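You operate a simulated robot arm through the tools that you are given. There is no shell and no other tool.

You are at the controls of a simulated robot arm. One attempt, no reset.

Task
Sweep the spilt nuts off the mat and tip them into the nut bin.
Fine: brush them into the dustpan; put brush and dustpan back; spill 20 grams at most; leave the other bins alone. Set down upright: red brush.

It is judged by the outcome, as a careful person would: the job done as asked, and still so three seconds after it is handed in. It fails if anything else is knocked over, pushed out of place, dropped, spilled or broken.

Robot
A 6-joint arm with a two-finger parallel gripper, fixed in place. Base frame: the origin is at the foot of the arm, x ahead of it, y to its left, z up; the work surface is at about z = 800. Readings come in mm, degrees, newtons and seconds.
With the tool pointing down near the work surface it reaches from about 340 to 760 mm from the base axis. Its first joint turns from -66.0 to 66.0 degrees. Payload 2.45 kg.
The tool frame sits at the grasp point between the pads (the TCP): z along the fingers, y along the line on which they close. The tips reach 24 mm beyond it. The gripper opens to 68 mm. The fingers are 17 mm wide and 10 mm thick; the gripper's body (40 by 70 mm) begins 41 mm behind the TCP.
Orientation is told as [roll, pitch, yaw] about the base's x, y, z axes, in that order, counted from this pose: with the fingers straight down and closing along the base's y, the tool's x points along the base's -x, its y along +y and its z along -z.

Tools
- The arm moves only by the tool drive_tool. Its argument "series" is a list of rows, each a list of 7 numbers: the turn, a rotation vector about the base's x, y, z in units of 4 degrees (1.0 is 4 degrees), then the shift along the base's x, y, z in units of 25 mm (1.0 is 25 mm), then the finger opening in mm, from 0 to 68. In form: [[rx, ry, rz, dx, dy, dz, grip], ...]. A call has 1 to 20 rows; each row shifts and turns the commanded pose from where the row before left it. A call with a number of a shift or a turn outside -1 to 1 is refused whole. A row lasts 0.2 s, in which the tool goes at most 50 mm and 8.6 degrees; a call with a longer step from one row to the next is refused whole, and so is a gripper value outside its range. A pose out of reach is approached as far as the arm can. The call stops where the force on the tool passes 40 N (or 10 N more than at its start, if that is more) or the arm is blocked; 0.2 s more then pass. The fingers move at their own pace (about 108 mm/s each) and stop on an object; they squeeze with about 40 N. The grip force told is the motor's: it shows also when the fingers shut on nothing. Time passes only in rows, and 0.2 s behind the last, so rows that do not move let the fingers close. It gives the time, the measured TCP pose, the force on the tool (base axes), the opening and the grip force at its end, in the units of the frame above (readings bear some noise), with the torque about the TCP (base axes, N m) and any sound that the robot's microphone picked up, and new pictures: "views" is both (left out), scene, wrist or none.
- Cameras (640 x 400 px; columns grow to the right, rows downward): "scene" is fixed at [165.4, 424.6, 1442.3]; the picture's right is [-0.68, -0.73, 0.00], its down [-0.49, 0.46, -0.74] and it looks along [0.54, -0.51, -0.67] (base axes); focal length 267 px, centre (320, 200). "wrist" rides on the gripper at [84, 11, -75] in the tool frame; the picture's right is [-0.13, 0.99, 0.00], its down [-0.60, -0.08, -0.79] and it looks along [-0.79, -0.10, 0.61] (tool axes); focal length 251 px, centre (320, 200). There is no depth. A picture from a camera that has moved, and an enlarged one, comes with that camera's place and axes in the base frame and with its lens. The place of the scene camera against the robot may be out by one fixed shift of up to 12 mm in any direction.
- enlarge(camera, box): a new picture of the part [left, top, right, bottom] of that camera's present view, enlarged. No time passes.
- finish_job(): hands the job in; it is judged then, once.

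Nothing tells you positions but the pictures and the camera data. Unless the task says otherwise, let go and move clear before handing in.

The tools are called after "Call:" by a JSON object that holds its "fn" and its "kwargs". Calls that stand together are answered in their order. drive_tool: Moves the arm, as the interface text tells. Its arguments: {"type":"object","properties":{"series":{"type":"array","items":{"type":"array","items":{"type":"number"}}},"views":{"type":"string","enum":["both","scene","wrist","none"]}},"required":["series"]} The other tools are called the same way: enlarge (camera, box) takes an enlarged picture of a part of a camera's view; finish_job () hands the job in.

At the start:

```text
clock: 0.0
tool_pos: [500.2, 46.5, 1216.1]
tool_rot: [0.0, 0.0, 0.0]
ft_force: [-0.3, 0.7, 0.8]
torque: [-0.01, 0.02, 0.01]
gripper_width: 67.9
grip_force: 0.0
```

scene: 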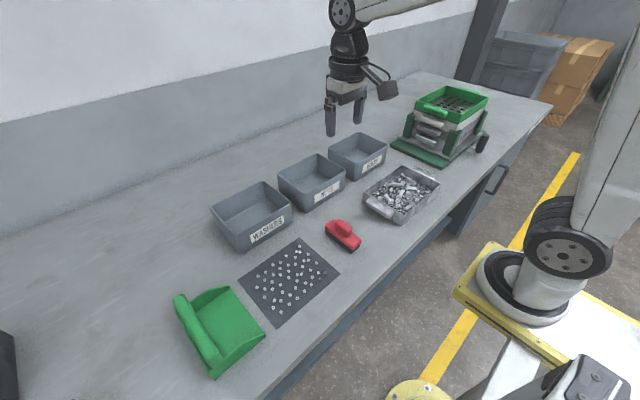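
wrist: 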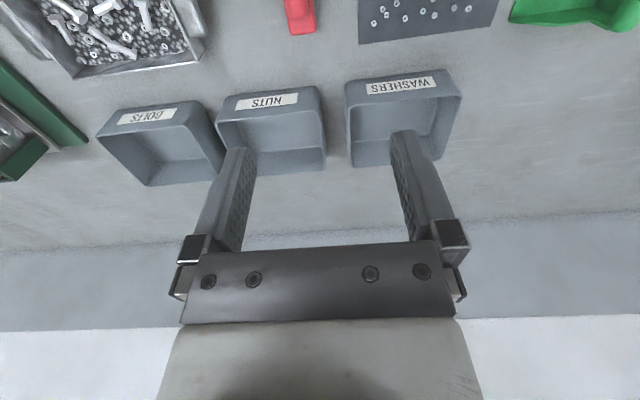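

I see a mat with spilt nuts, a green dustpan to its left, a red brush near it, and three bins labelled washers, nuts and bolts. I'll look closer before moving.

Call:
{"fn": "enlarge", "kwargs": {"camera": "scene", "box": [160, 210, 380, 390]}}

Call:
{"fn": "enlarge", "kwargs": {"camera": "scene", "box": [200, 120, 450, 280]}}

Call:
{"fn": "enlarge", "kwargs": {"camera": "wrist", "box": [240, 0, 640, 200]}}

```text
2.22 times, centred on (270, 300) of scene
camera zoom: at [165.4, 424.6, 1442.3], right [-0.68, -0.73, 0.0], down [-0.49, 0.46, -0.74], along [0.54, -0.51, -0.67], focal length 594 px, centre (431, -22)
```

zoom: 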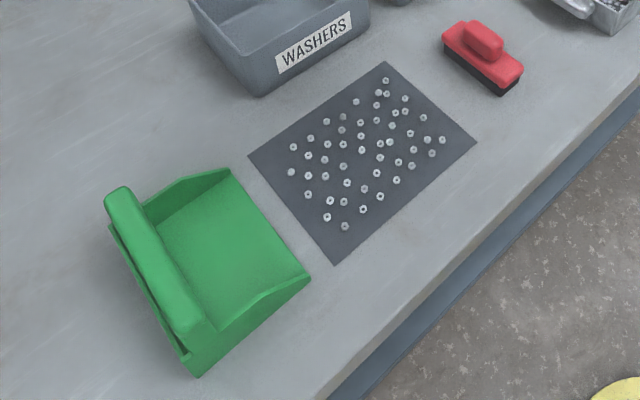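

```text
2.50 times, centred on (325, 200) of scene
camera zoom: at [165.4, 424.6, 1442.3], right [-0.68, -0.73, 0.0], down [-0.49, 0.46, -0.74], along [0.54, -0.51, -0.67], focal length 668 px, centre (308, 200)
```

zoom: 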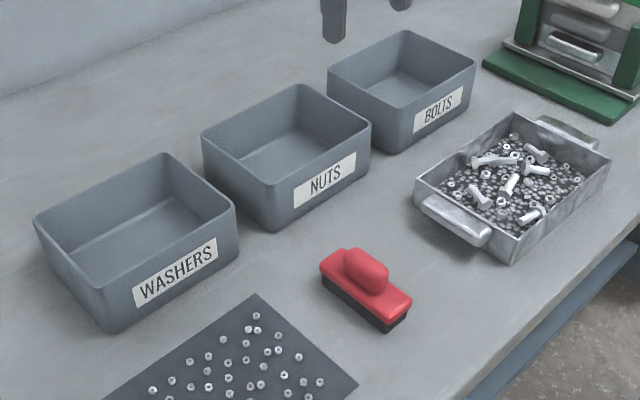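

```text
1.60 times, centred on (440, 100) of wrist
camera zoom: at [417.3, 55.9, 1289.3], right [0.13, 0.99, 0.0], down [0.6, -0.08, 0.79], along [0.79, -0.1, -0.61], focal length 402 px, centre (128, 360)
```

zoom: 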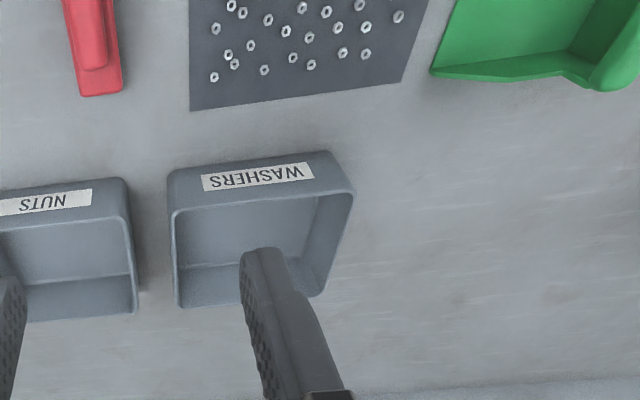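

The mat covers about x 424–600, y 102–318. The pan's mouth is at about y≈344 with a bar-like handle behind it, the brush is near (490, 22), and the nut bin is near (742, -76). I'll move above the pan to see its handle.

Call:
{"fn": "drive_tool", "kwargs": {"series": [[0, 0, 0, 0, 0.95, -0.6, 68], [0, 0, 0, 0, 0.95, -0.6, 68], [0, 0, 0, 0, 0.95, -0.6, 68], [0, 0, 0, 0, 0.95, -0.6, 68], [0, 0, 0, 0, 0.95, -0.6, 68], [0, 0, 0, 0, 0.95, -0.6, 68], [0, 0, 0, 0, 0.95, -0.6, 68], [0, 0, 0, 0, 0.95, -0.6, 68], [0, 0, 0, 0, 0.95, -0.6, 68], [0, 0, 0, 0, 0.95, -0.6, 68], [0, 0, 0, 0, 0.95, -0.6, 68], [0, 0, 0, 0, 0.95, -0.6, 68], [0, 0, 0, 0, 0.95, -0.6, 68], [0, 0, 0, 0, 0.95, -0.6, 68]]}}

```text
clock: 3.0
tool_pos: [500.7, 378.4, 1003.6]
tool_rot: [-0.1, 0.0, 0.0]
ft_force: [-0.7, 0.3, -0.2]
torque: [0.0, -0.01, -0.03]
gripper_width: 67.8
grip_force: 0.0
camera wrist: at [417.1, 389.3, 1078.7], right [0.13, 0.99, 0.0], down [0.6, -0.08, 0.79], along [0.79, -0.1, -0.61], focal length 251 px, centre (320, 200)
```

scene: 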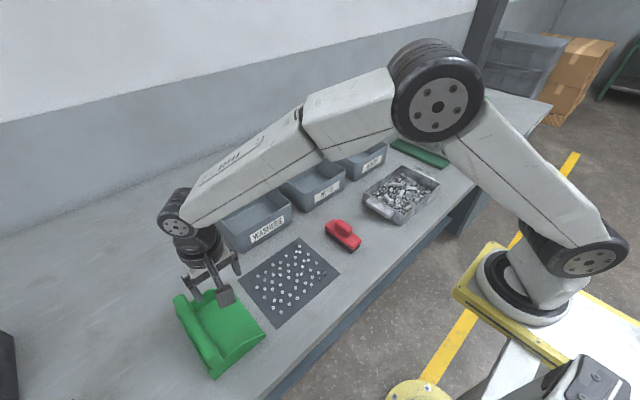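
wrist: 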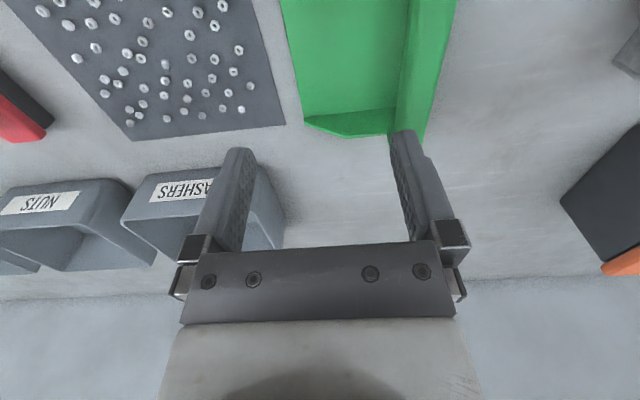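

The pan lies under the tool, but I can't yet see the handle's profile. I'll back off towards the base and lower to look at it end-on.

Call:
{"fn": "drive_tool", "kwargs": {"series": [[0, 0, 0, -0.9, 0.5, -0.5, 68], [0, 0, 0, -0.9, 0.5, -0.5, 68], [0, 0, 0, -0.9, 0.5, -0.5, 68], [0, 0, 0, -0.9, 0.5, -0.5, 68], [0, 0, 0, -0.9, 0.5, -0.5, 68]], "views": "wrist"}}

```text
clock: 4.2
tool_pos: [388.8, 441.7, 943.5]
tool_rot: [0.0, 0.0, -0.1]
ft_force: [0.2, -0.8, -0.5]
torque: [0.01, 0.0, 0.01]
gripper_width: 68.2
grip_force: 0.0
camera wrist: at [304.7, 451.0, 1016.7], right [0.13, 0.99, 0.0], down [0.6, -0.08, 0.79], along [0.79, -0.1, -0.61], focal length 251 px, centre (320, 200)
```

wrist: 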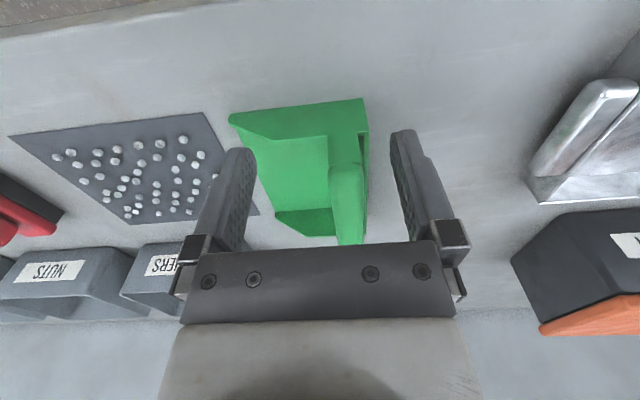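

Call:
{"fn": "enlarge", "kwargs": {"camera": "wrist", "box": [200, 80, 420, 250]}}

Call:
{"fn": "enlarge", "kwargs": {"camera": "wrist", "box": [0, 90, 220, 260]}}

Call:
{"fn": "enlarge", "kwargs": {"camera": "scene", "box": [165, 270, 285, 390]}}

```text
2.35 times, centred on (310, 165) of wrist
camera zoom: at [304.7, 451.0, 1016.7], right [0.13, 0.99, 0.0], down [0.6, -0.08, 0.79], along [0.79, -0.1, -0.61], focal length 592 px, centre (344, 282)
```

zoom: 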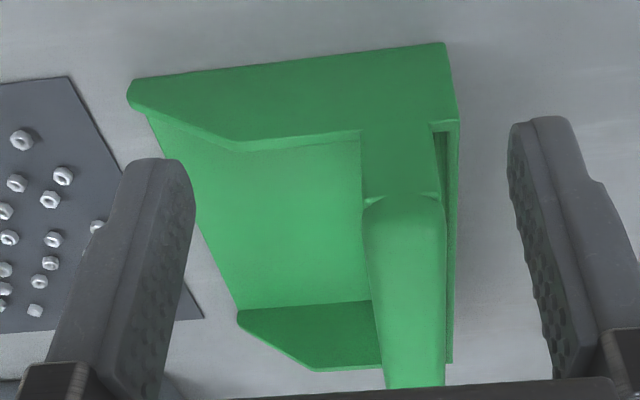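

```text
2.35 times, centred on (110, 175) of wrist
camera zoom: at [304.7, 451.0, 1016.7], right [0.13, 0.99, 0.0], down [0.6, -0.08, 0.79], along [0.79, -0.1, -0.61], focal length 592 px, centre (814, 259)
```

zoom: 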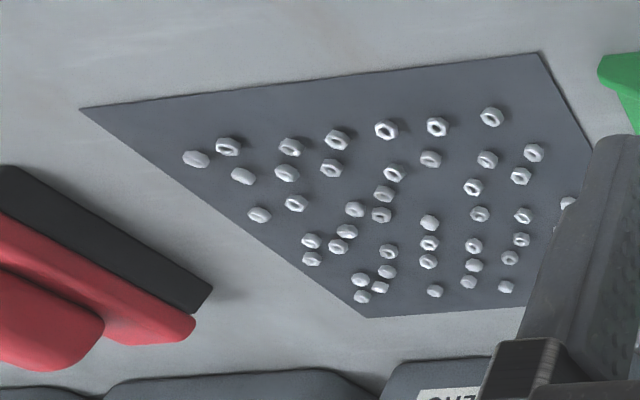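

```text
3.33 times, centred on (225, 330) of scene
camera zoom: at [165.4, 424.6, 1442.3], right [-0.68, -0.73, 0.0], down [-0.49, 0.46, -0.74], along [0.54, -0.51, -0.67], focal length 891 px, centre (637, -233)
```

zoom: 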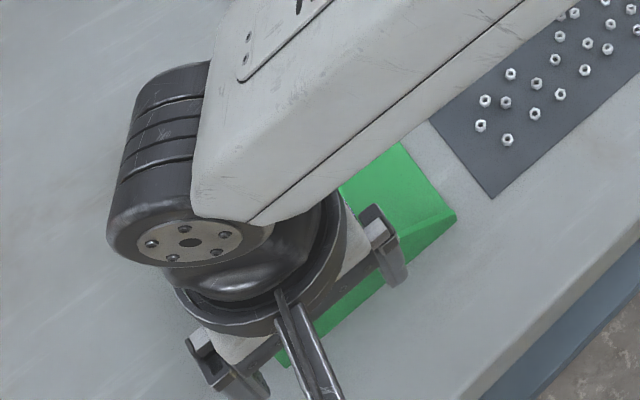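

The pan's rear is at about y≈475 and its walls are 50 mm high, with a bar handle around y≈450 on top of the rear. I'll move to the brush, look at it, and re-zoom the scene on the uncovered pan.

Call:
{"fn": "drive_tool", "kwargs": {"series": [[0, 0, 0, 0, -0.98, 0.2, 68], [0, 0, 0, 0, -0.98, 0.2, 68], [0, 0, 0, 0, -0.98, 0.2, 68], [0, 0, 0, 0, -0.98, 0.0, 68], [0, 0, 0, 0, -0.98, 0, 68], [0, 0, 0, 0, -0.98, 0, 68], [0, 0, 0, 0, -0.98, 0, 68], [0, 0, 0, 0, -0.98, 0, 68], [0, 0, 0, 0, -0.98, 0, 68], [0, 0, 0, 0, -0.98, 0, 68], [0, 0, 0, 0, -0.98, 0, 68], [0, 0, 0, 0, -0.98, 0, 68], [0, 0, 0, 0, -0.98, -0.2, 68], [0, 0, 0, 0, -0.98, -0.2, 68], [0, 0, 0, 0, -0.98, -0.2, 68], [0, 0, 0, 0, -0.98, -0.2, 68], [0, 0, 0, 0, -0.98, 0, 68]]}}

Call:
{"fn": "enlarge", "kwargs": {"camera": "scene", "box": [165, 275, 275, 385]}}

Call:
{"fn": "enlarge", "kwargs": {"camera": "wrist", "box": [240, 60, 420, 240]}}

```text
clock: 7.8
tool_pos: [386.5, 25.2, 935.9]
tool_rot: [0.1, 0.0, 0.0]
ft_force: [-0.2, -0.7, 0.3]
torque: [-0.02, -0.02, 0.01]
gripper_width: 68.3
grip_force: 0.0
camera wrist: at [303.9, 34.4, 1011.2], right [0.13, 0.99, 0.0], down [0.6, -0.08, 0.79], along [0.79, -0.1, -0.61], focal length 251 px, centre (320, 200)
```

scene: 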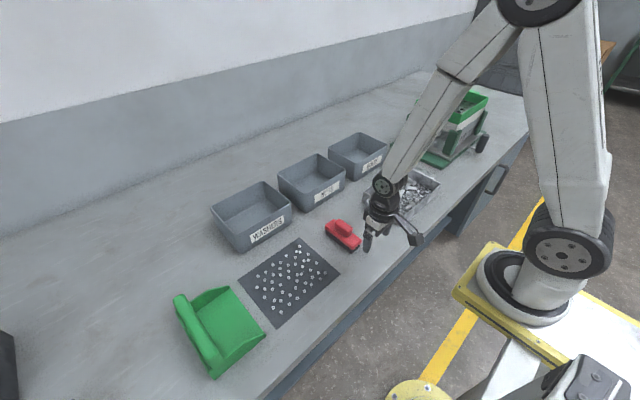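
wrist: 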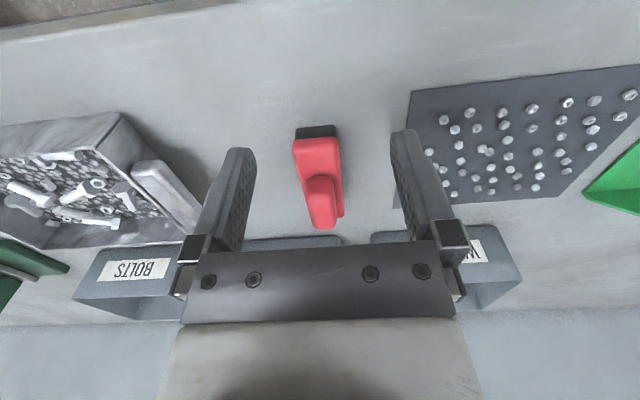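

```text
3.64 times, centred on (220, 330) of scene
camera zoom: at [165.4, 424.7, 1442.3], right [-0.68, -0.73, 0.0], down [-0.49, 0.46, -0.74], along [0.54, -0.51, -0.67], focal length 972 px, centre (684, -273)
```

zoom: 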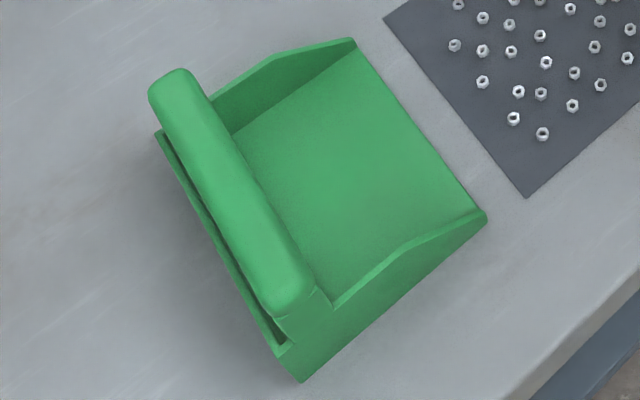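

```text
2.22 times, centred on (330, 150) of wrist
camera zoom: at [303.9, 34.4, 1011.2], right [0.13, 0.99, 0.0], down [0.6, -0.08, 0.79], along [0.79, -0.1, -0.61], focal length 559 px, centre (298, 311)
```

zoom: 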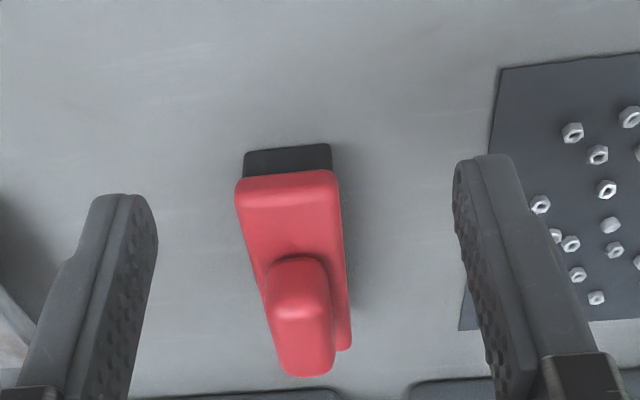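

The handle bar runs along x with its top at about z≈870–879. The brush has its near end at x≈458 and its y centre near 10, with a knob handle on top. I'll zoom in on the brush.

Call:
{"fn": "enlarge", "kwargs": {"camera": "scene", "box": [310, 205, 380, 265]}}

Call:
{"fn": "enlarge", "kwargs": {"camera": "wrist", "box": [280, 110, 360, 240]}}

```text
6.67 times, centred on (345, 235) of scene
camera zoom: at [165.4, 424.7, 1442.3], right [-0.68, -0.73, 0.0], down [-0.49, 0.46, -0.74], along [0.54, -0.51, -0.67], focal length 1782 px, centre (153, -33)
```

zoom: 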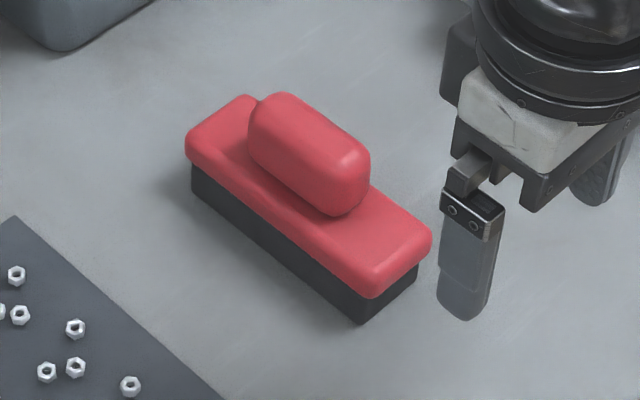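

```text
3.08 times, centred on (320, 175) of wrist
camera zoom: at [303.9, 34.4, 1011.2], right [0.13, 0.99, 0.0], down [0.6, -0.08, 0.79], along [0.79, -0.1, -0.61], focal length 774 px, centre (320, 277)
```

zoom: 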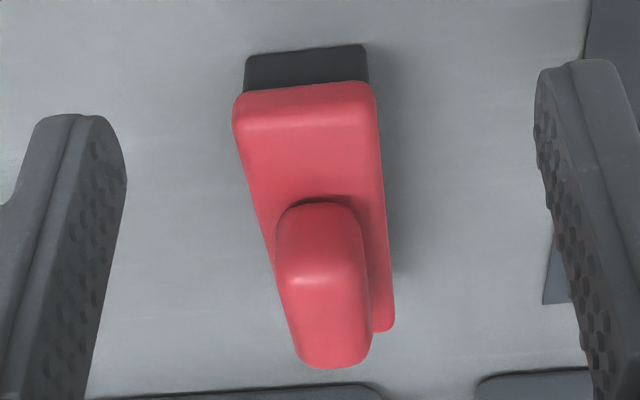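

The brush is aligned with x, spanning about x 455–560 and y -9 to 30, with its knob centred near (508, 10) and topping out at about z≈868. I'll move above the knob and check.

Call:
{"fn": "drive_tool", "kwargs": {"series": [[0, 0, 0, 0.8, -0.1, 0, 68], [0, 0, 0, 0.8, -0.1, 0, 68], [0, 0, 0, 0.8, -0.1, 0, 68], [0, 0, 0, 0.8, -0.1, 0, 68], [0, 0, 0, 0.8, -0.1, 0, 68], [0, 0, 0, 0.86, -0.1, 0, 68], [0, 0, 0, 0, 0, -0.6, 68], [0, 0, 0, 0, 0, 0, 68]]}}

Call:
{"fn": "enlarge", "kwargs": {"camera": "scene", "box": [310, 185, 390, 265]}}

```text
clock: 9.6
tool_pos: [509.3, 9.4, 921.6]
tool_rot: [0.0, 0.0, 0.0]
ft_force: [-0.2, 0.4, 0.4]
torque: [-0.01, 0.0, -0.01]
gripper_width: 68.0
grip_force: 0.1
camera wrist: at [426.6, 20.0, 996.3], right [0.13, 0.99, 0.0], down [0.6, -0.08, 0.79], along [0.79, -0.1, -0.61], focal length 251 px, centre (320, 200)
```

scene: 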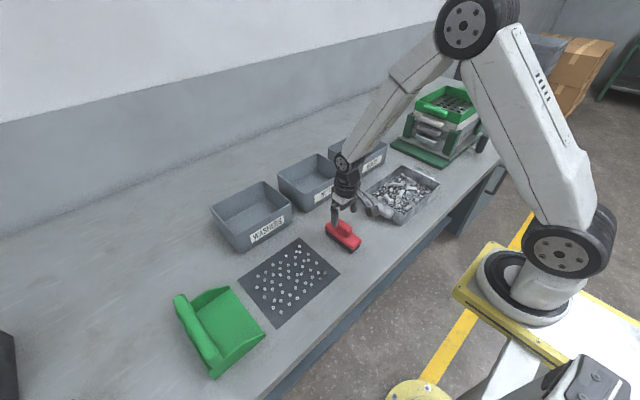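
wrist: 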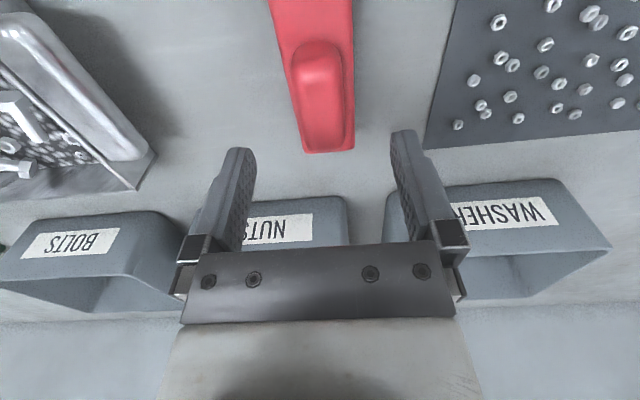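

```text
5.00 times, centred on (350, 225) of scene
camera zoom: at [165.4, 424.6, 1442.3], right [-0.68, -0.73, 0.0], down [-0.49, 0.46, -0.74], along [0.54, -0.51, -0.67], focal length 1337 px, centre (170, 75)
```

zoom: 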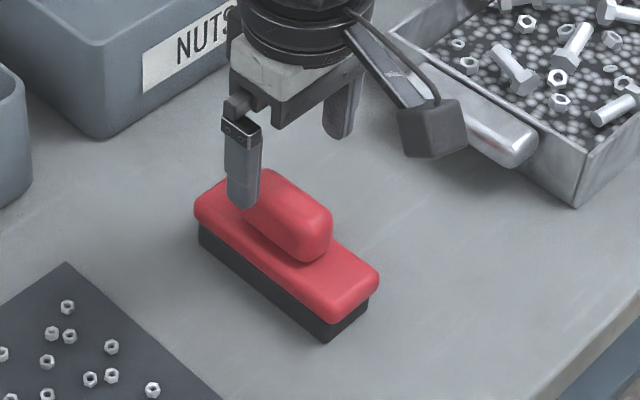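

The tool is aligned over the knob at (509, 10), so I'll descend and grip.

Call:
{"fn": "drive_tool", "kwargs": {"series": [[0, 0, 0, 0, 0, -0.7, 68], [0, 0, 0, 0, 0, -0.7, 68], [0, 0, 0, 0, 0, -0.5, 68], [0, 0, 0, 0, 0, -0.25, 68], [0, 0, 0, 0, 0, 0, 68]]}}

Call:
{"fn": "enlarge", "kwargs": {"camera": "scene", "box": [310, 185, 390, 265]}}

```text
clock: 10.8
tool_pos: [509.7, 8.8, 868.0]
tool_rot: [0.0, -0.1, 0.0]
ft_force: [-0.5, 0.0, -1.0]
torque: [-0.01, 0.01, 0.0]
gripper_width: 68.0
grip_force: 0.1
camera wrist: at [426.0, 20.0, 942.7], right [0.13, 0.99, 0.0], down [0.6, -0.08, 0.79], along [0.79, -0.1, -0.61], focal length 251 px, centre (320, 200)
```

scene: 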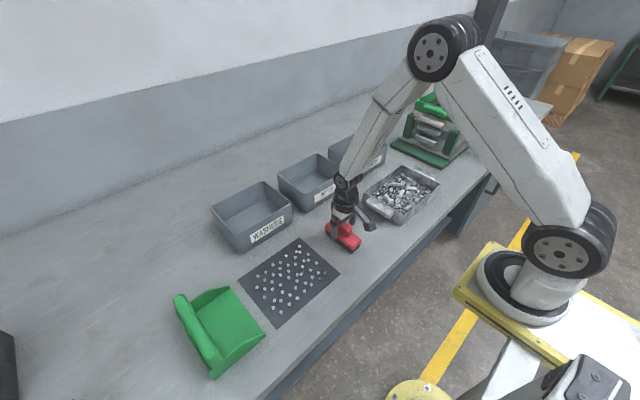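
wrist: 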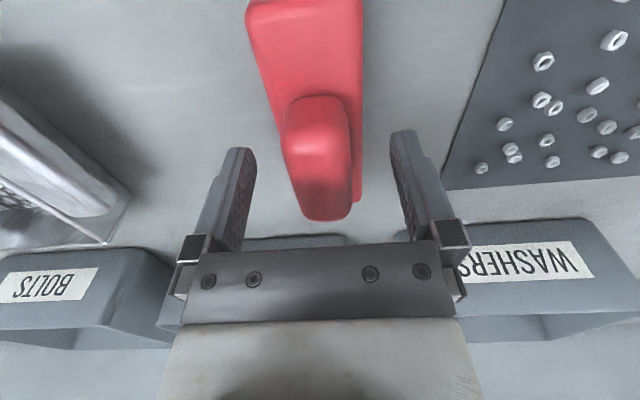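

```text
5.00 times, centred on (350, 225) of scene
camera zoom: at [165.4, 424.6, 1442.3], right [-0.68, -0.73, 0.0], down [-0.49, 0.46, -0.74], along [0.54, -0.51, -0.67], focal length 1337 px, centre (170, 75)
```

zoom: 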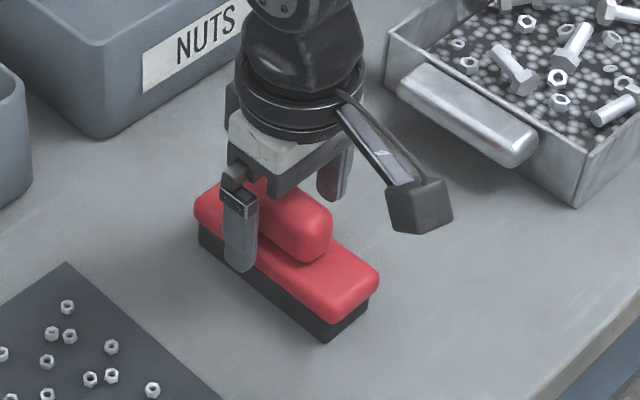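

The fingers straddle the knob, whose centre appears to be a few mm further along x. I'll shift 5 mm, drop slightly, and close.

Call:
{"fn": "drive_tool", "kwargs": {"series": [[0, 0, 0, 0.2, 0.03, -0.08, 68], [0, 0, 0, 0, 0, 0, 20], [0, 0, 0, 0, 0, 0, 10], [0, 0, 0, 0, 0, 0, 0], [0, 0, 0, 0, 0, 0, 0]]}}

```text
clock: 12.0
tool_pos: [514.7, 10.9, 866.5]
tool_rot: [0.0, -0.1, 0.0]
ft_force: [0.8, -0.9, 2.3]
torque: [0.04, 0.01, -0.01]
gripper_width: 27.4
grip_force: 39.7
camera wrist: at [431.0, 20.7, 940.9], right [0.13, 0.99, 0.0], down [0.6, -0.08, 0.79], along [0.79, -0.1, -0.61], focal length 251 px, centre (320, 200)
```

scene: 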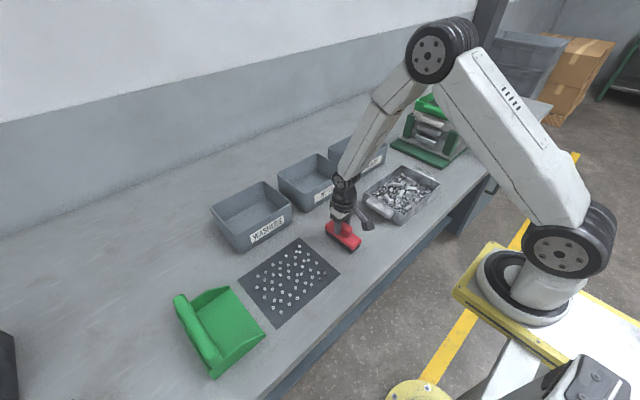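
wrist: 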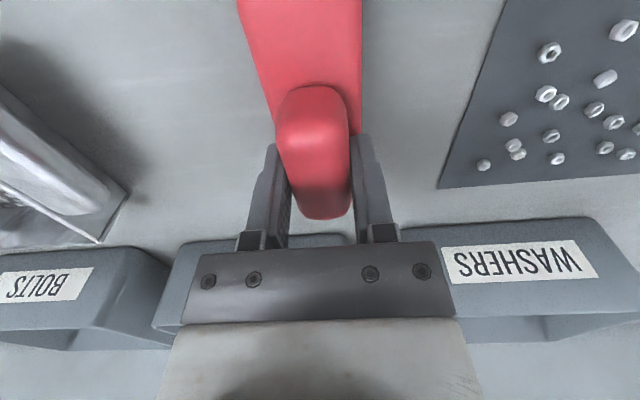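

The brush is held (27 mm wide), from an original pose of TCP (514.7, 10.9, 866.5). I'll zoom in on the pan lip and mat, then lift and move behind the nuts.

Call:
{"fn": "enlarge", "kwargs": {"camera": "scene", "box": [220, 280, 290, 350]}}

Call:
{"fn": "drive_tool", "kwargs": {"series": [[0, 0, 0, 0, 0, 0.6, 0], [0, 0, 0, 0, 0, 0.9, 0], [0, 0, 0, 0, 0, 0.9, 0], [0, 0, 0, 0.4, 0.6, 0, 0], [0, 0, 0, 0.4, 0.8, 0, 0], [0, 0, 0, 0.2, 0.8, 0, 0], [0, 0, 0, 0.2, 0.7, 0, 0], [0, 0, 0, 0, 0, 0, 0]]}}

```text
5.71 times, centred on (255, 315) of scene
camera zoom: at [165.3, 424.6, 1442.3], right [-0.68, -0.73, 0.0], down [-0.49, 0.46, -0.74], along [0.54, -0.51, -0.67], focal length 1528 px, centre (691, -457)
```

zoom: 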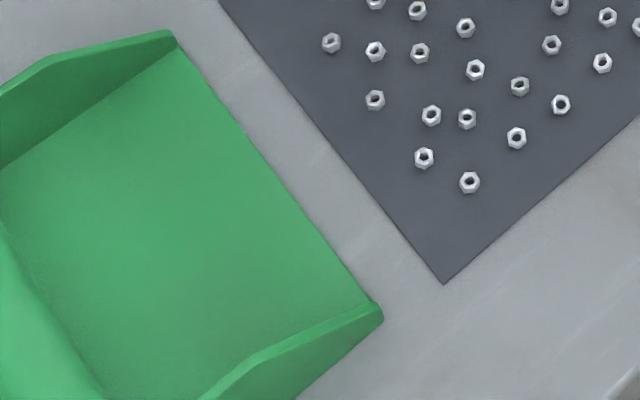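

```text
clock: 13.8
tool_pos: [544.1, 83.2, 928.0]
tool_rot: [0.0, 0.0, 0.0]
ft_force: [-0.6, 0.6, -2.0]
torque: [0.02, -0.01, 0.0]
gripper_width: 27.5
grip_force: 39.5
camera wrist: at [460.7, 93.6, 1001.1], right [0.13, 0.99, 0.0], down [0.6, -0.08, 0.79], along [0.79, -0.1, -0.61], focal length 251 px, centre (320, 200)
```

scene: 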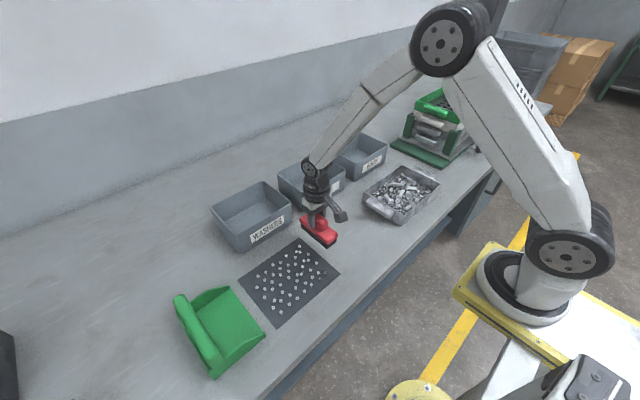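
wrist: 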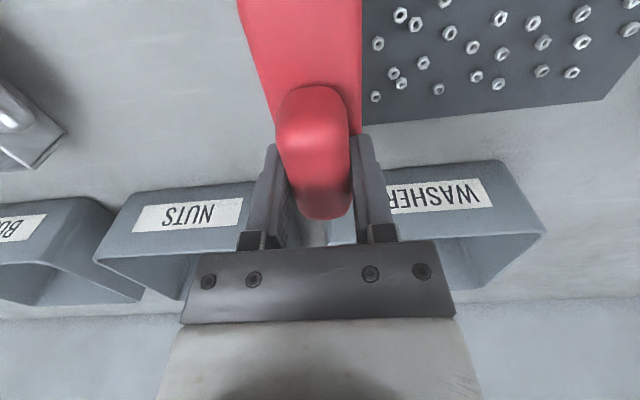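

The lip looks thin, the pan's inner mouth is about x 445–599, and the nuts span about x 451–587. I'll do two straight sweeps that drift inward, first lowering behind the nuts to find the mat height.

Call:
{"fn": "drive_tool", "kwargs": {"series": [[0, 0, 0, 0.08, 0.3, -0.8, 0], [0, 0, 0, 0, 0, -0.8, 0], [0, 0, 0, 0, 0, -0.5, 0], [0, 0, 0, 0, 0, -0.15, 0], [0, 0, 0, 0, 0, 0, 0]]}}

Call:
{"fn": "enlarge", "kwargs": {"camera": "wrist", "box": [220, 0, 640, 200]}}

Call:
{"fn": "enlarge", "kwargs": {"camera": "scene", "box": [240, 200, 350, 310]}}

```text
clock: 15.0
tool_pos: [544.3, 91.0, 870.6]
tool_rot: [0.0, 0.0, 0.0]
ft_force: [-0.7, -0.1, -0.6]
torque: [0.01, -0.04, -0.01]
gripper_width: 27.7
grip_force: 40.1
camera wrist: at [463.0, 100.7, 944.4], right [0.13, 0.99, 0.0], down [0.6, -0.08, 0.79], along [0.79, -0.1, -0.61], focal length 251 px, centre (320, 200)
```

scene: 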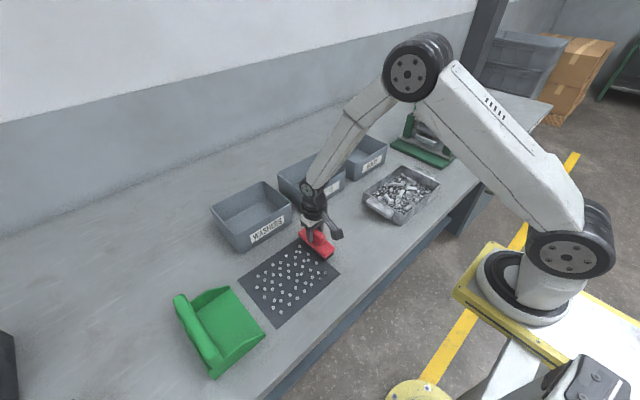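
wrist: 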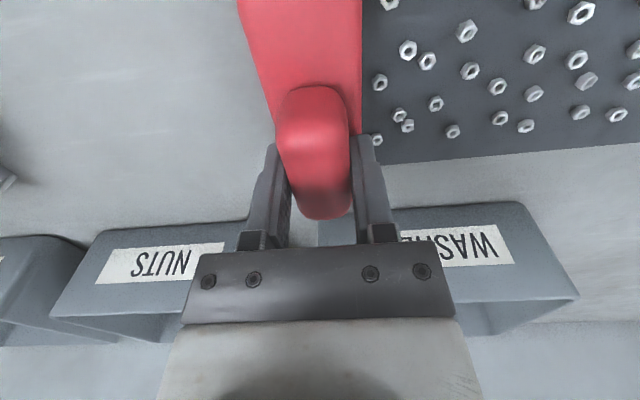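

```text
1.52 times, centred on (430, 100) of wrist
camera zoom: at [463.0, 100.7, 944.4], right [0.13, 0.99, 0.0], down [0.6, -0.08, 0.79], along [0.79, -0.1, -0.61], focal length 383 px, centre (152, 352)
```

zoom: 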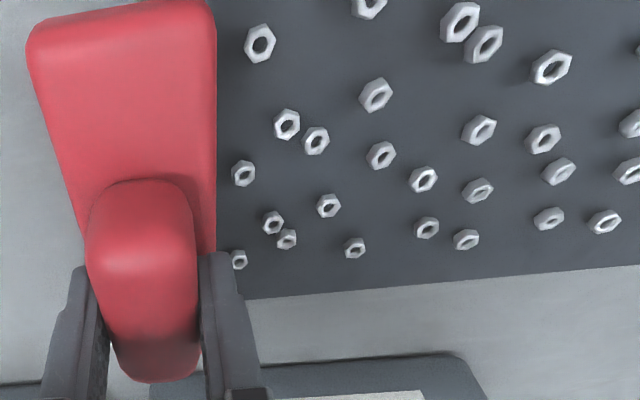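

```text
3.64 times, centred on (295, 255) of scene
camera zoom: at [165.4, 424.7, 1442.3], right [-0.68, -0.73, 0.0], down [-0.49, 0.46, -0.74], along [0.54, -0.51, -0.67], focal length 972 px, centre (411, 0)
```

zoom: 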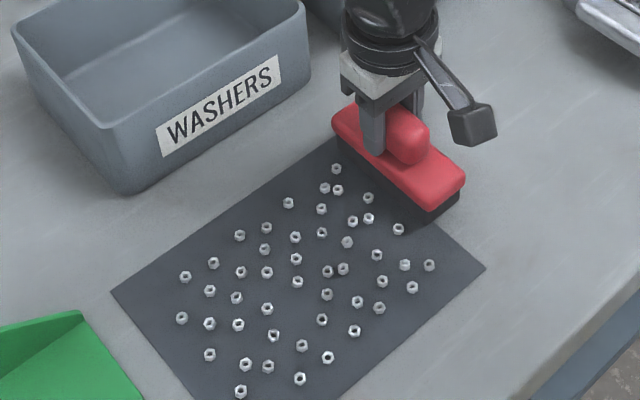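

The brush sits just behind the nuts. I'll step down about 1 mm at a time to feel the mat.

Call:
{"fn": "drive_tool", "kwargs": {"series": [[0, 0, 0, 0, 0, -0.06, 0], [0, 0, 0, 0, 0, 0, 0]], "views": "none"}}

Call:
{"fn": "drive_tool", "kwargs": {"series": [[0, 0, 0, 0, 0, -0.04, 0], [0, 0, 0, 0, 0, 0, 0]], "views": "none"}}

Call:
{"fn": "drive_tool", "kwargs": {"series": [[0, 0, 0, 0, 0, -0.04, 0], [0, 0, 0, 0, 0, 0, 0]], "views": "none"}}

```text
clock: 15.6
tool_pos: [546.7, 89.6, 868.8]
tool_rot: [0.1, 0.0, 0.1]
ft_force: [-0.5, 0.0, -1.8]
torque: [-0.01, 0.01, 0.01]
gripper_width: 27.7
grip_force: 39.5
```

```text
clock: 16.2
tool_pos: [546.5, 90.9, 869.5]
tool_rot: [0.1, 0.1, -0.1]
ft_force: [0.0, 0.1, -0.8]
torque: [-0.02, 0.01, 0.0]
gripper_width: 27.3
grip_force: 40.6
```

```text
clock: 16.8
tool_pos: [546.3, 90.1, 867.9]
tool_rot: [-0.1, 0.0, 0.0]
ft_force: [0.5, 0.7, -2.0]
torque: [0.03, -0.02, -0.01]
gripper_width: 27.3
grip_force: 39.8
```

No contact yet, so I'll continue down slightly.

Call:
{"fn": "drive_tool", "kwargs": {"series": [[0, 0, 0, 0, 0, -0.03, 0], [0, 0, 0, 0, 0, 0, 0]], "views": "none"}}

Call:
{"fn": "drive_tool", "kwargs": {"series": [[0, 0, 0, 0, 0, -0.03, 0], [0, 0, 0, 0, 0, 0, 0]], "views": "none"}}

```text
clock: 17.4
tool_pos: [547.8, 89.9, 865.8]
tool_rot: [0.0, 0.0, 0.0]
ft_force: [-1.3, 0.5, 2.1]
torque: [0.02, 0.06, -0.01]
gripper_width: 27.5
grip_force: 40.0
```

```text
clock: 18.0
tool_pos: [547.5, 90.7, 867.3]
tool_rot: [0.1, 0.0, 0.0]
ft_force: [-5.5, -0.2, 20.9]
torque: [-0.04, 0.63, -0.01]
gripper_width: 27.4
grip_force: 40.2
```

Mat contact is at command height about 867.2. I'll raise about 1.7 mm and sweep the far half of the mat towards the pan.

Call:
{"fn": "drive_tool", "kwargs": {"series": [[0, 0, 0, 0, 0, 0.065, 0], [0, 0, 0, 0, 0, 0, 0], [0, 0, 0, 0, 0.3, 0, 0], [0, 0, 0, 0, 0.4, 0, 0], [0, 0, 0, 0, 0.4, 0, 0], [0, 0, 0, 0, 0.4, 0, 0], [0, 0, 0, 0, 0.4, 0, 0], [0, 0, 0, 0, 0.4, 0, 0], [0, 0, 0, 0, 0.4, 0, 0], [0, 0, 0, 0, 0.4, 0, 0], [0, 0, 0, 0, 0.4, 0, 0], [0, 0, 0, 0, 0.4, 0, 0], [0, 0, 0, 0, 0, 0, 0]]}}

Call:
{"fn": "enlarge", "kwargs": {"camera": "scene", "box": [220, 210, 360, 350]}}

```text
clock: 20.8
tool_pos: [546.2, 188.7, 866.4]
tool_rot: [-0.1, 0.1, 0.0]
ft_force: [-0.8, -0.6, -1.4]
torque: [0.02, 0.01, -0.02]
gripper_width: 27.6
grip_force: 40.1
camera wrist: at [462.9, 198.9, 941.4], right [0.13, 0.99, 0.0], down [0.6, -0.08, 0.79], along [0.79, -0.1, -0.61], focal length 251 px, centre (320, 200)
```

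scene: 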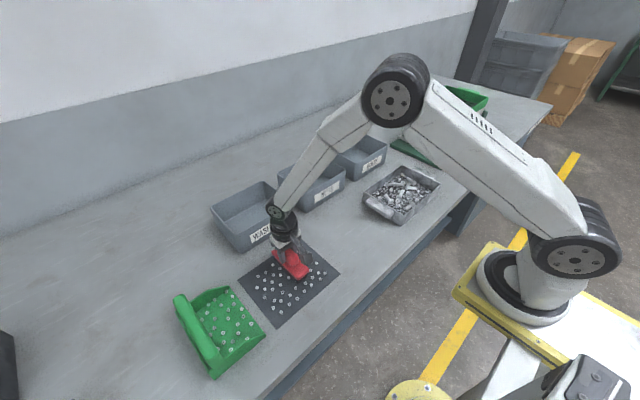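
wrist: 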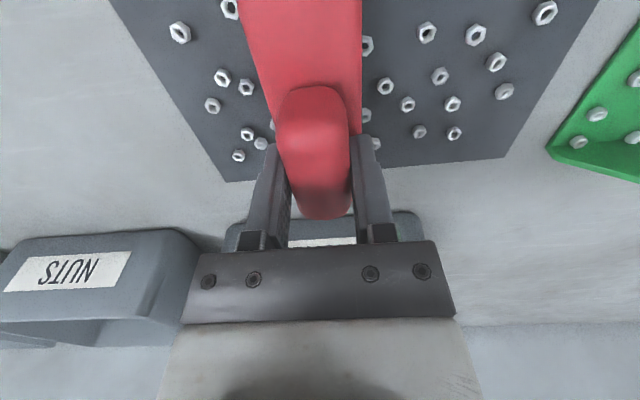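

```text
2.86 times, centred on (290, 280) of scene
camera zoom: at [165.4, 424.7, 1442.3], right [-0.68, -0.73, 0.0], down [-0.49, 0.46, -0.74], along [0.54, -0.51, -0.67], focal length 764 px, centre (406, -29)
```

zoom: 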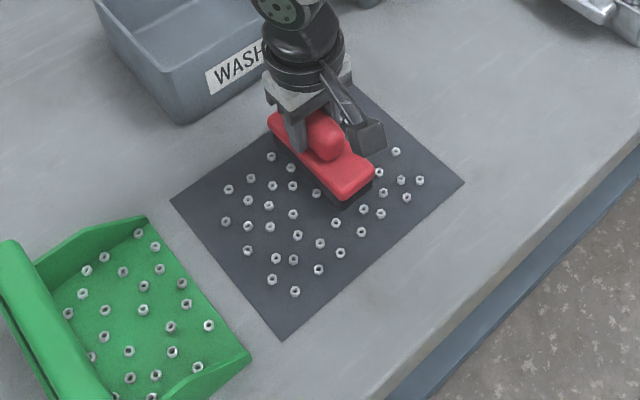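

About twenty nuts already show in the pan, though some remain behind the brush. I'll continue the stroke up to the pan lip and look again.

Call:
{"fn": "drive_tool", "kwargs": {"series": [[0, 0, 0, 0, 0.4, 0, 0], [0, 0, 0, 0, 0.4, 0, 0], [0, 0, 0, 0, 0.4, 0, 0], [0, 0, 0, 0, 0.4, 0, 0], [0, 0, 0, 0, 0.4, 0, 0], [0, 0, 0, 0, 0.4, 0, 0], [0, 0, 0, 0, 0.4, 0, 0], [0, 0, 0, 0, 0.4, 0, 0], [0, 0, 0, 0, 0.4, 0, 0], [0, 0, 0, 0, 0.4, 0, 0], [0, 0, 0, 0, 0.4, 0, 0], [0, 0, 0, 0, 0, 0, 0]]}}

Call:
{"fn": "enlarge", "kwargs": {"camera": "scene", "box": [180, 210, 360, 390]}}

```text
clock: 23.4
tool_pos: [546.1, 297.9, 866.7]
tool_rot: [0.0, 0.0, -0.1]
ft_force: [-0.2, 0.5, -0.9]
torque: [0.0, -0.02, -0.03]
gripper_width: 27.3
grip_force: 40.0
camera wrist: at [463.1, 308.7, 941.2], right [0.13, 0.99, 0.0], down [0.6, -0.08, 0.79], along [0.79, -0.1, -0.61], focal length 251 px, centre (320, 200)
```

scene: 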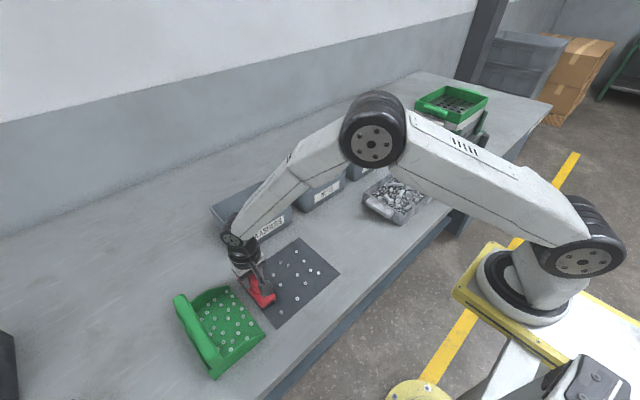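
wrist: 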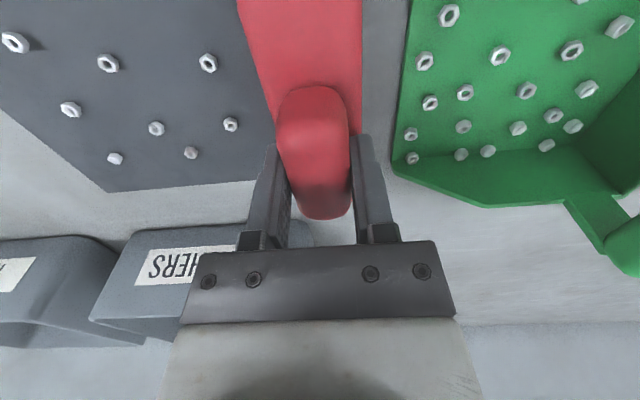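

```text
2.22 times, centred on (270, 300) of scene
camera zoom: at [165.4, 424.7, 1442.3], right [-0.68, -0.73, 0.0], down [-0.49, 0.46, -0.74], along [0.54, -0.51, -0.67], focal length 594 px, centre (431, -22)
```

zoom: 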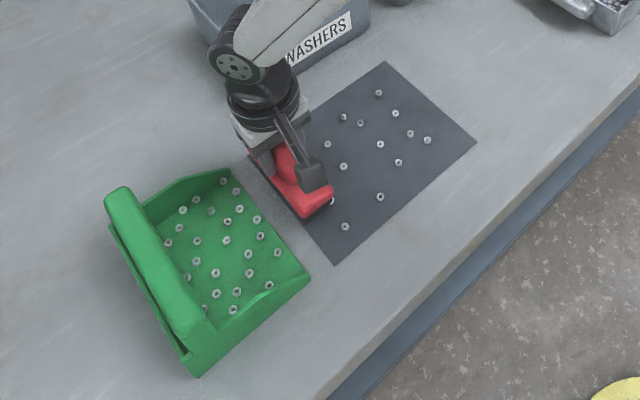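

The mat is thinning out and no nuts lie on the table. I'll lift, return behind the mat on the near side, and sweep again.

Call:
{"fn": "drive_tool", "kwargs": {"series": [[0, 0, 0, 0, 0.4, 0.0, 0], [0, 0, 0, 0, 0.0, 0.8, 0], [0, 0, 0, 0, 0.0, 0.8, 0], [0, 0, 0, -0.2, -0.9, 0, 0], [0, 0, 0, -0.2, -0.9, 0, 0], [0, 0, 0, -0.2, -0.9, 0, 0], [0, 0, 0, -0.2, -0.9, 0, 0], [0, 0, 0, -0.2, -0.9, 0, 0], [0, 0, 0, -0.2, -0.9, 0, 0], [0, 0, 0, -0.2, -0.9, 0, 0], [0, 0, 0, -0.2, -0.9, 0, 0], [0, 0, 0, 0, -0.9, 0, 0], [0, 0, 0, 0, -0.9, 0, 0], [0, 0, 0, 0, 0, -0.8, 0], [0, 0, 0, 0, 0, -0.5, 0], [0, 0, 0, 0, 0, -0.3, 0], [0, 0, 0, 0, 0, 0, 0]]}}

Call:
{"fn": "enlarge", "kwargs": {"camera": "scene", "box": [180, 210, 360, 390]}}

```text
clock: 27.0
tool_pos: [506.7, 84.5, 867.5]
tool_rot: [0.0, 0.0, 0.0]
ft_force: [0.5, -0.3, -0.5]
torque: [-0.04, 0.0, 0.03]
gripper_width: 27.7
grip_force: 40.1
camera wrist: at [422.9, 93.6, 941.4], right [0.13, 0.99, 0.0], down [0.6, -0.08, 0.79], along [0.79, -0.1, -0.61], focal length 251 px, centre (320, 200)
```

scene: 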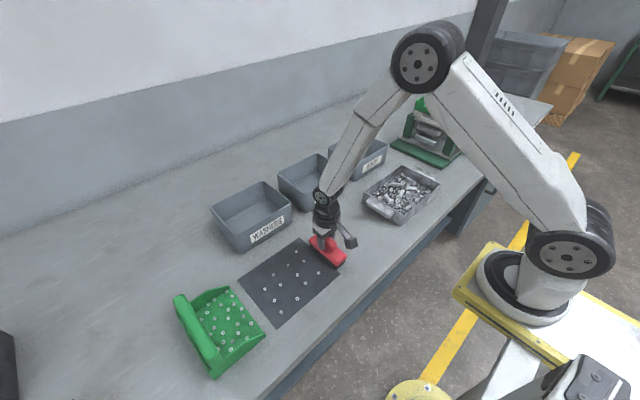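
wrist: 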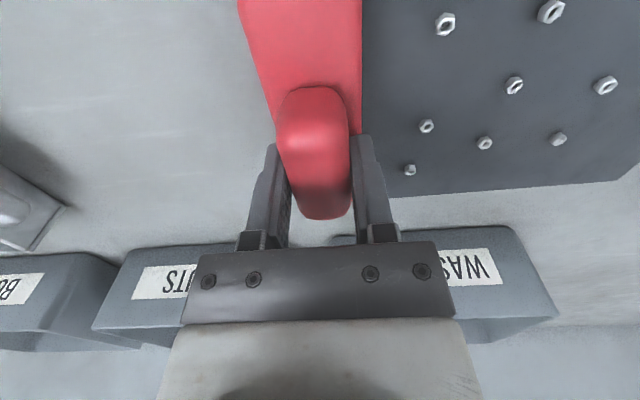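

```text
2.22 times, centred on (270, 300) of scene
camera zoom: at [165.4, 424.6, 1442.3], right [-0.68, -0.73, 0.0], down [-0.49, 0.46, -0.74], along [0.54, -0.51, -0.67], focal length 594 px, centre (431, -22)
```

zoom: 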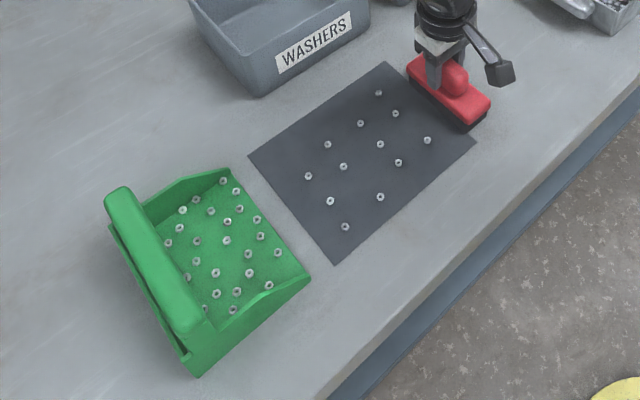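

Eleven nuts remain on the mat, so I'll sweep the near half.

Call:
{"fn": "drive_tool", "kwargs": {"series": [[0, 0, 0, 0, 0.42, 0, 0], [0, 0, 0, 0, 0.42, 0, 0], [0, 0, 0, 0, 0.42, 0, 0], [0, 0, 0, 0, 0.42, 0, 0], [0, 0, 0, 0, 0.42, 0, 0], [0, 0, 0, 0, 0.42, 0, 0], [0, 0, 0, 0, 0.42, 0, 0], [0, 0, 0, 0, 0.42, 0, 0], [0, 0, 0, 0, 0.42, 0, 0], [0, 0, 0, 0, 0.42, 0, 0], [0, 0, 0, 0, 0.42, 0, 0], [0, 0, 0, 0, 0.42, 0, 0], [0, 0, 0, 0, 0.42, 0, 0], [0, 0, 0, 0, 0.42, 0, 0], [0, 0, 0, 0, 0.42, 0, 0], [0, 0, 0, 0, 0.42, 0, 0], [0, 0, 0, 0, 0.42, 0, 0], [0, 0, 0, 0, 0.42, 0, 0], [0, 0, 0, 0, 0.42, 0, 0], [0, 0, 0, 0, 0.42, 0, 0]]}}

Call:
{"fn": "enlarge", "kwargs": {"camera": "scene", "box": [180, 210, 360, 390]}}

```text
clock: 31.2
tool_pos: [506.5, 294.4, 868.1]
tool_rot: [0.1, -0.1, -0.1]
ft_force: [0.2, 0.6, -1.0]
torque: [0.0, -0.02, 0.01]
gripper_width: 27.5
grip_force: 39.7
camera wrist: at [423.4, 304.0, 941.7], right [0.13, 0.99, 0.0], down [0.6, -0.08, 0.79], along [0.79, -0.1, -0.61], focal length 251 px, centre (320, 200)
```

scene: 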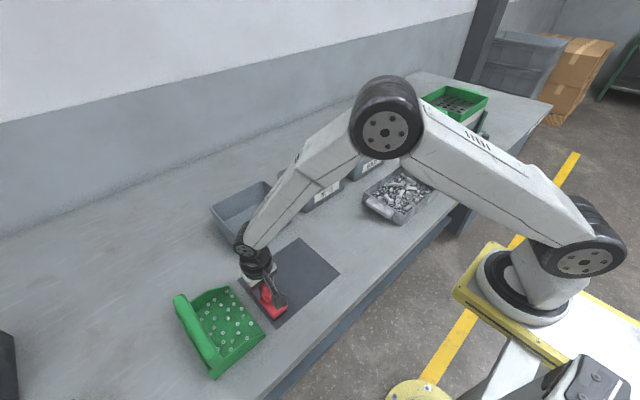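
wrist: 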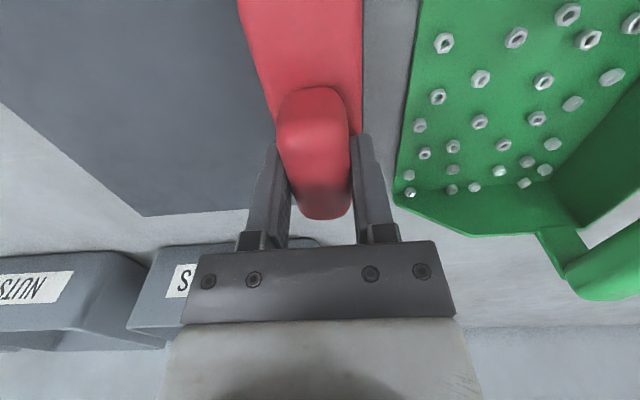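

```text
2.22 times, centred on (270, 300) of scene
camera zoom: at [165.4, 424.7, 1442.3], right [-0.68, -0.73, 0.0], down [-0.49, 0.46, -0.74], along [0.54, -0.51, -0.67], focal length 594 px, centre (431, -22)
```

zoom: 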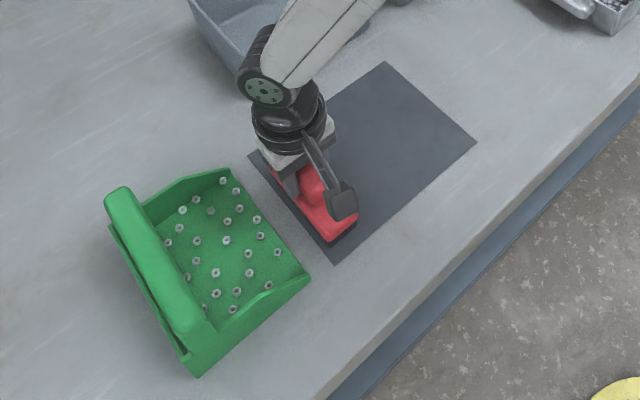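

The mat looks clear behind the brush. I'll finish the stroke to the lip, lift, and check for leftovers.

Call:
{"fn": "drive_tool", "kwargs": {"series": [[0, 0, 0, 0, 0.42, 0, 0], [0, 0, 0, 0, 0.42, 0, 0], [0, 0, 0, 0, 0.2, 0, 0], [0, 0, 0, 0, 0, 0.9, 0], [0, 0, 0, 0, 0, 0.9, 0], [0, 0, 0, 0, -0.9, 0.9, 0], [0, 0, 0, 0, -0.9, 0, 0], [0, 0, 0, 0, -0.9, 0, 0], [0, 0, 0, 0, -0.9, 0, 0], [0, 0, 0, 0, -0.9, 0, 0], [0, 0, 0, 0, -0.9, 0, 0], [0, 0, 0, 0, -0.9, 0, 0], [0, 0, 0, 0, -0.9, 0, 0], [0, 0, 0, 0, -0.9, 0, 0], [0, 0, 0, 0, -0.9, 0, 0], [0, 0, 0, 0, -0.9, 0, 0]]}}

Call:
{"fn": "enlarge", "kwargs": {"camera": "scene", "box": [230, 220, 350, 340]}}

Call:
{"fn": "enlarge", "kwargs": {"camera": "scene", "box": [165, 275, 275, 385]}}

```text
clock: 34.6
tool_pos: [507.0, 70.7, 934.2]
tool_rot: [0.1, 0.0, -0.1]
ft_force: [0.4, -0.4, -1.4]
torque: [0.0, -0.02, -0.03]
gripper_width: 27.6
grip_force: 40.2
camera wrist: at [422.6, 81.6, 1008.9], right [0.13, 0.99, 0.0], down [0.6, -0.08, 0.79], along [0.79, -0.1, -0.61], focal length 251 px, centre (320, 200)
```

scene: 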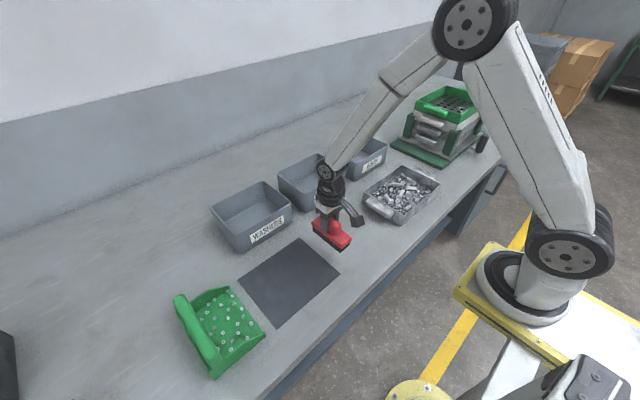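
wrist: 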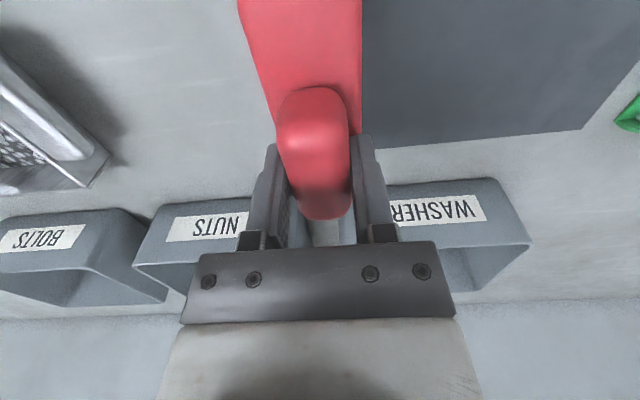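

```text
3.33 times, centred on (290, 280) of scene
camera zoom: at [165.4, 424.6, 1442.3], right [-0.68, -0.73, 0.0], down [-0.49, 0.46, -0.74], along [0.54, -0.51, -0.67], focal length 891 px, centre (420, -67)
```

zoom: 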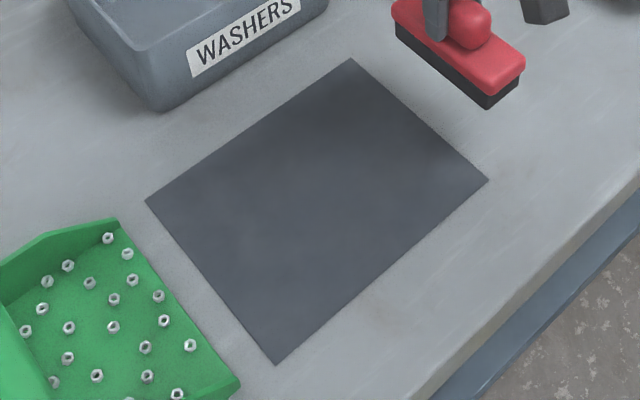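

```text
3.64 times, centred on (220, 330) of scene
camera zoom: at [165.4, 424.6, 1442.3], right [-0.68, -0.73, 0.0], down [-0.49, 0.46, -0.74], along [0.54, -0.51, -0.67], focal length 972 px, centre (684, -273)
```

zoom: 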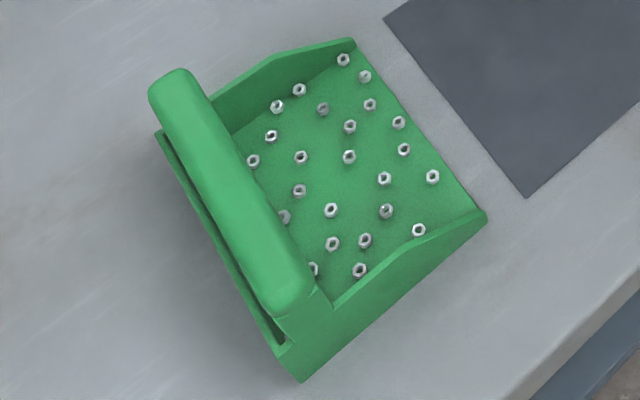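

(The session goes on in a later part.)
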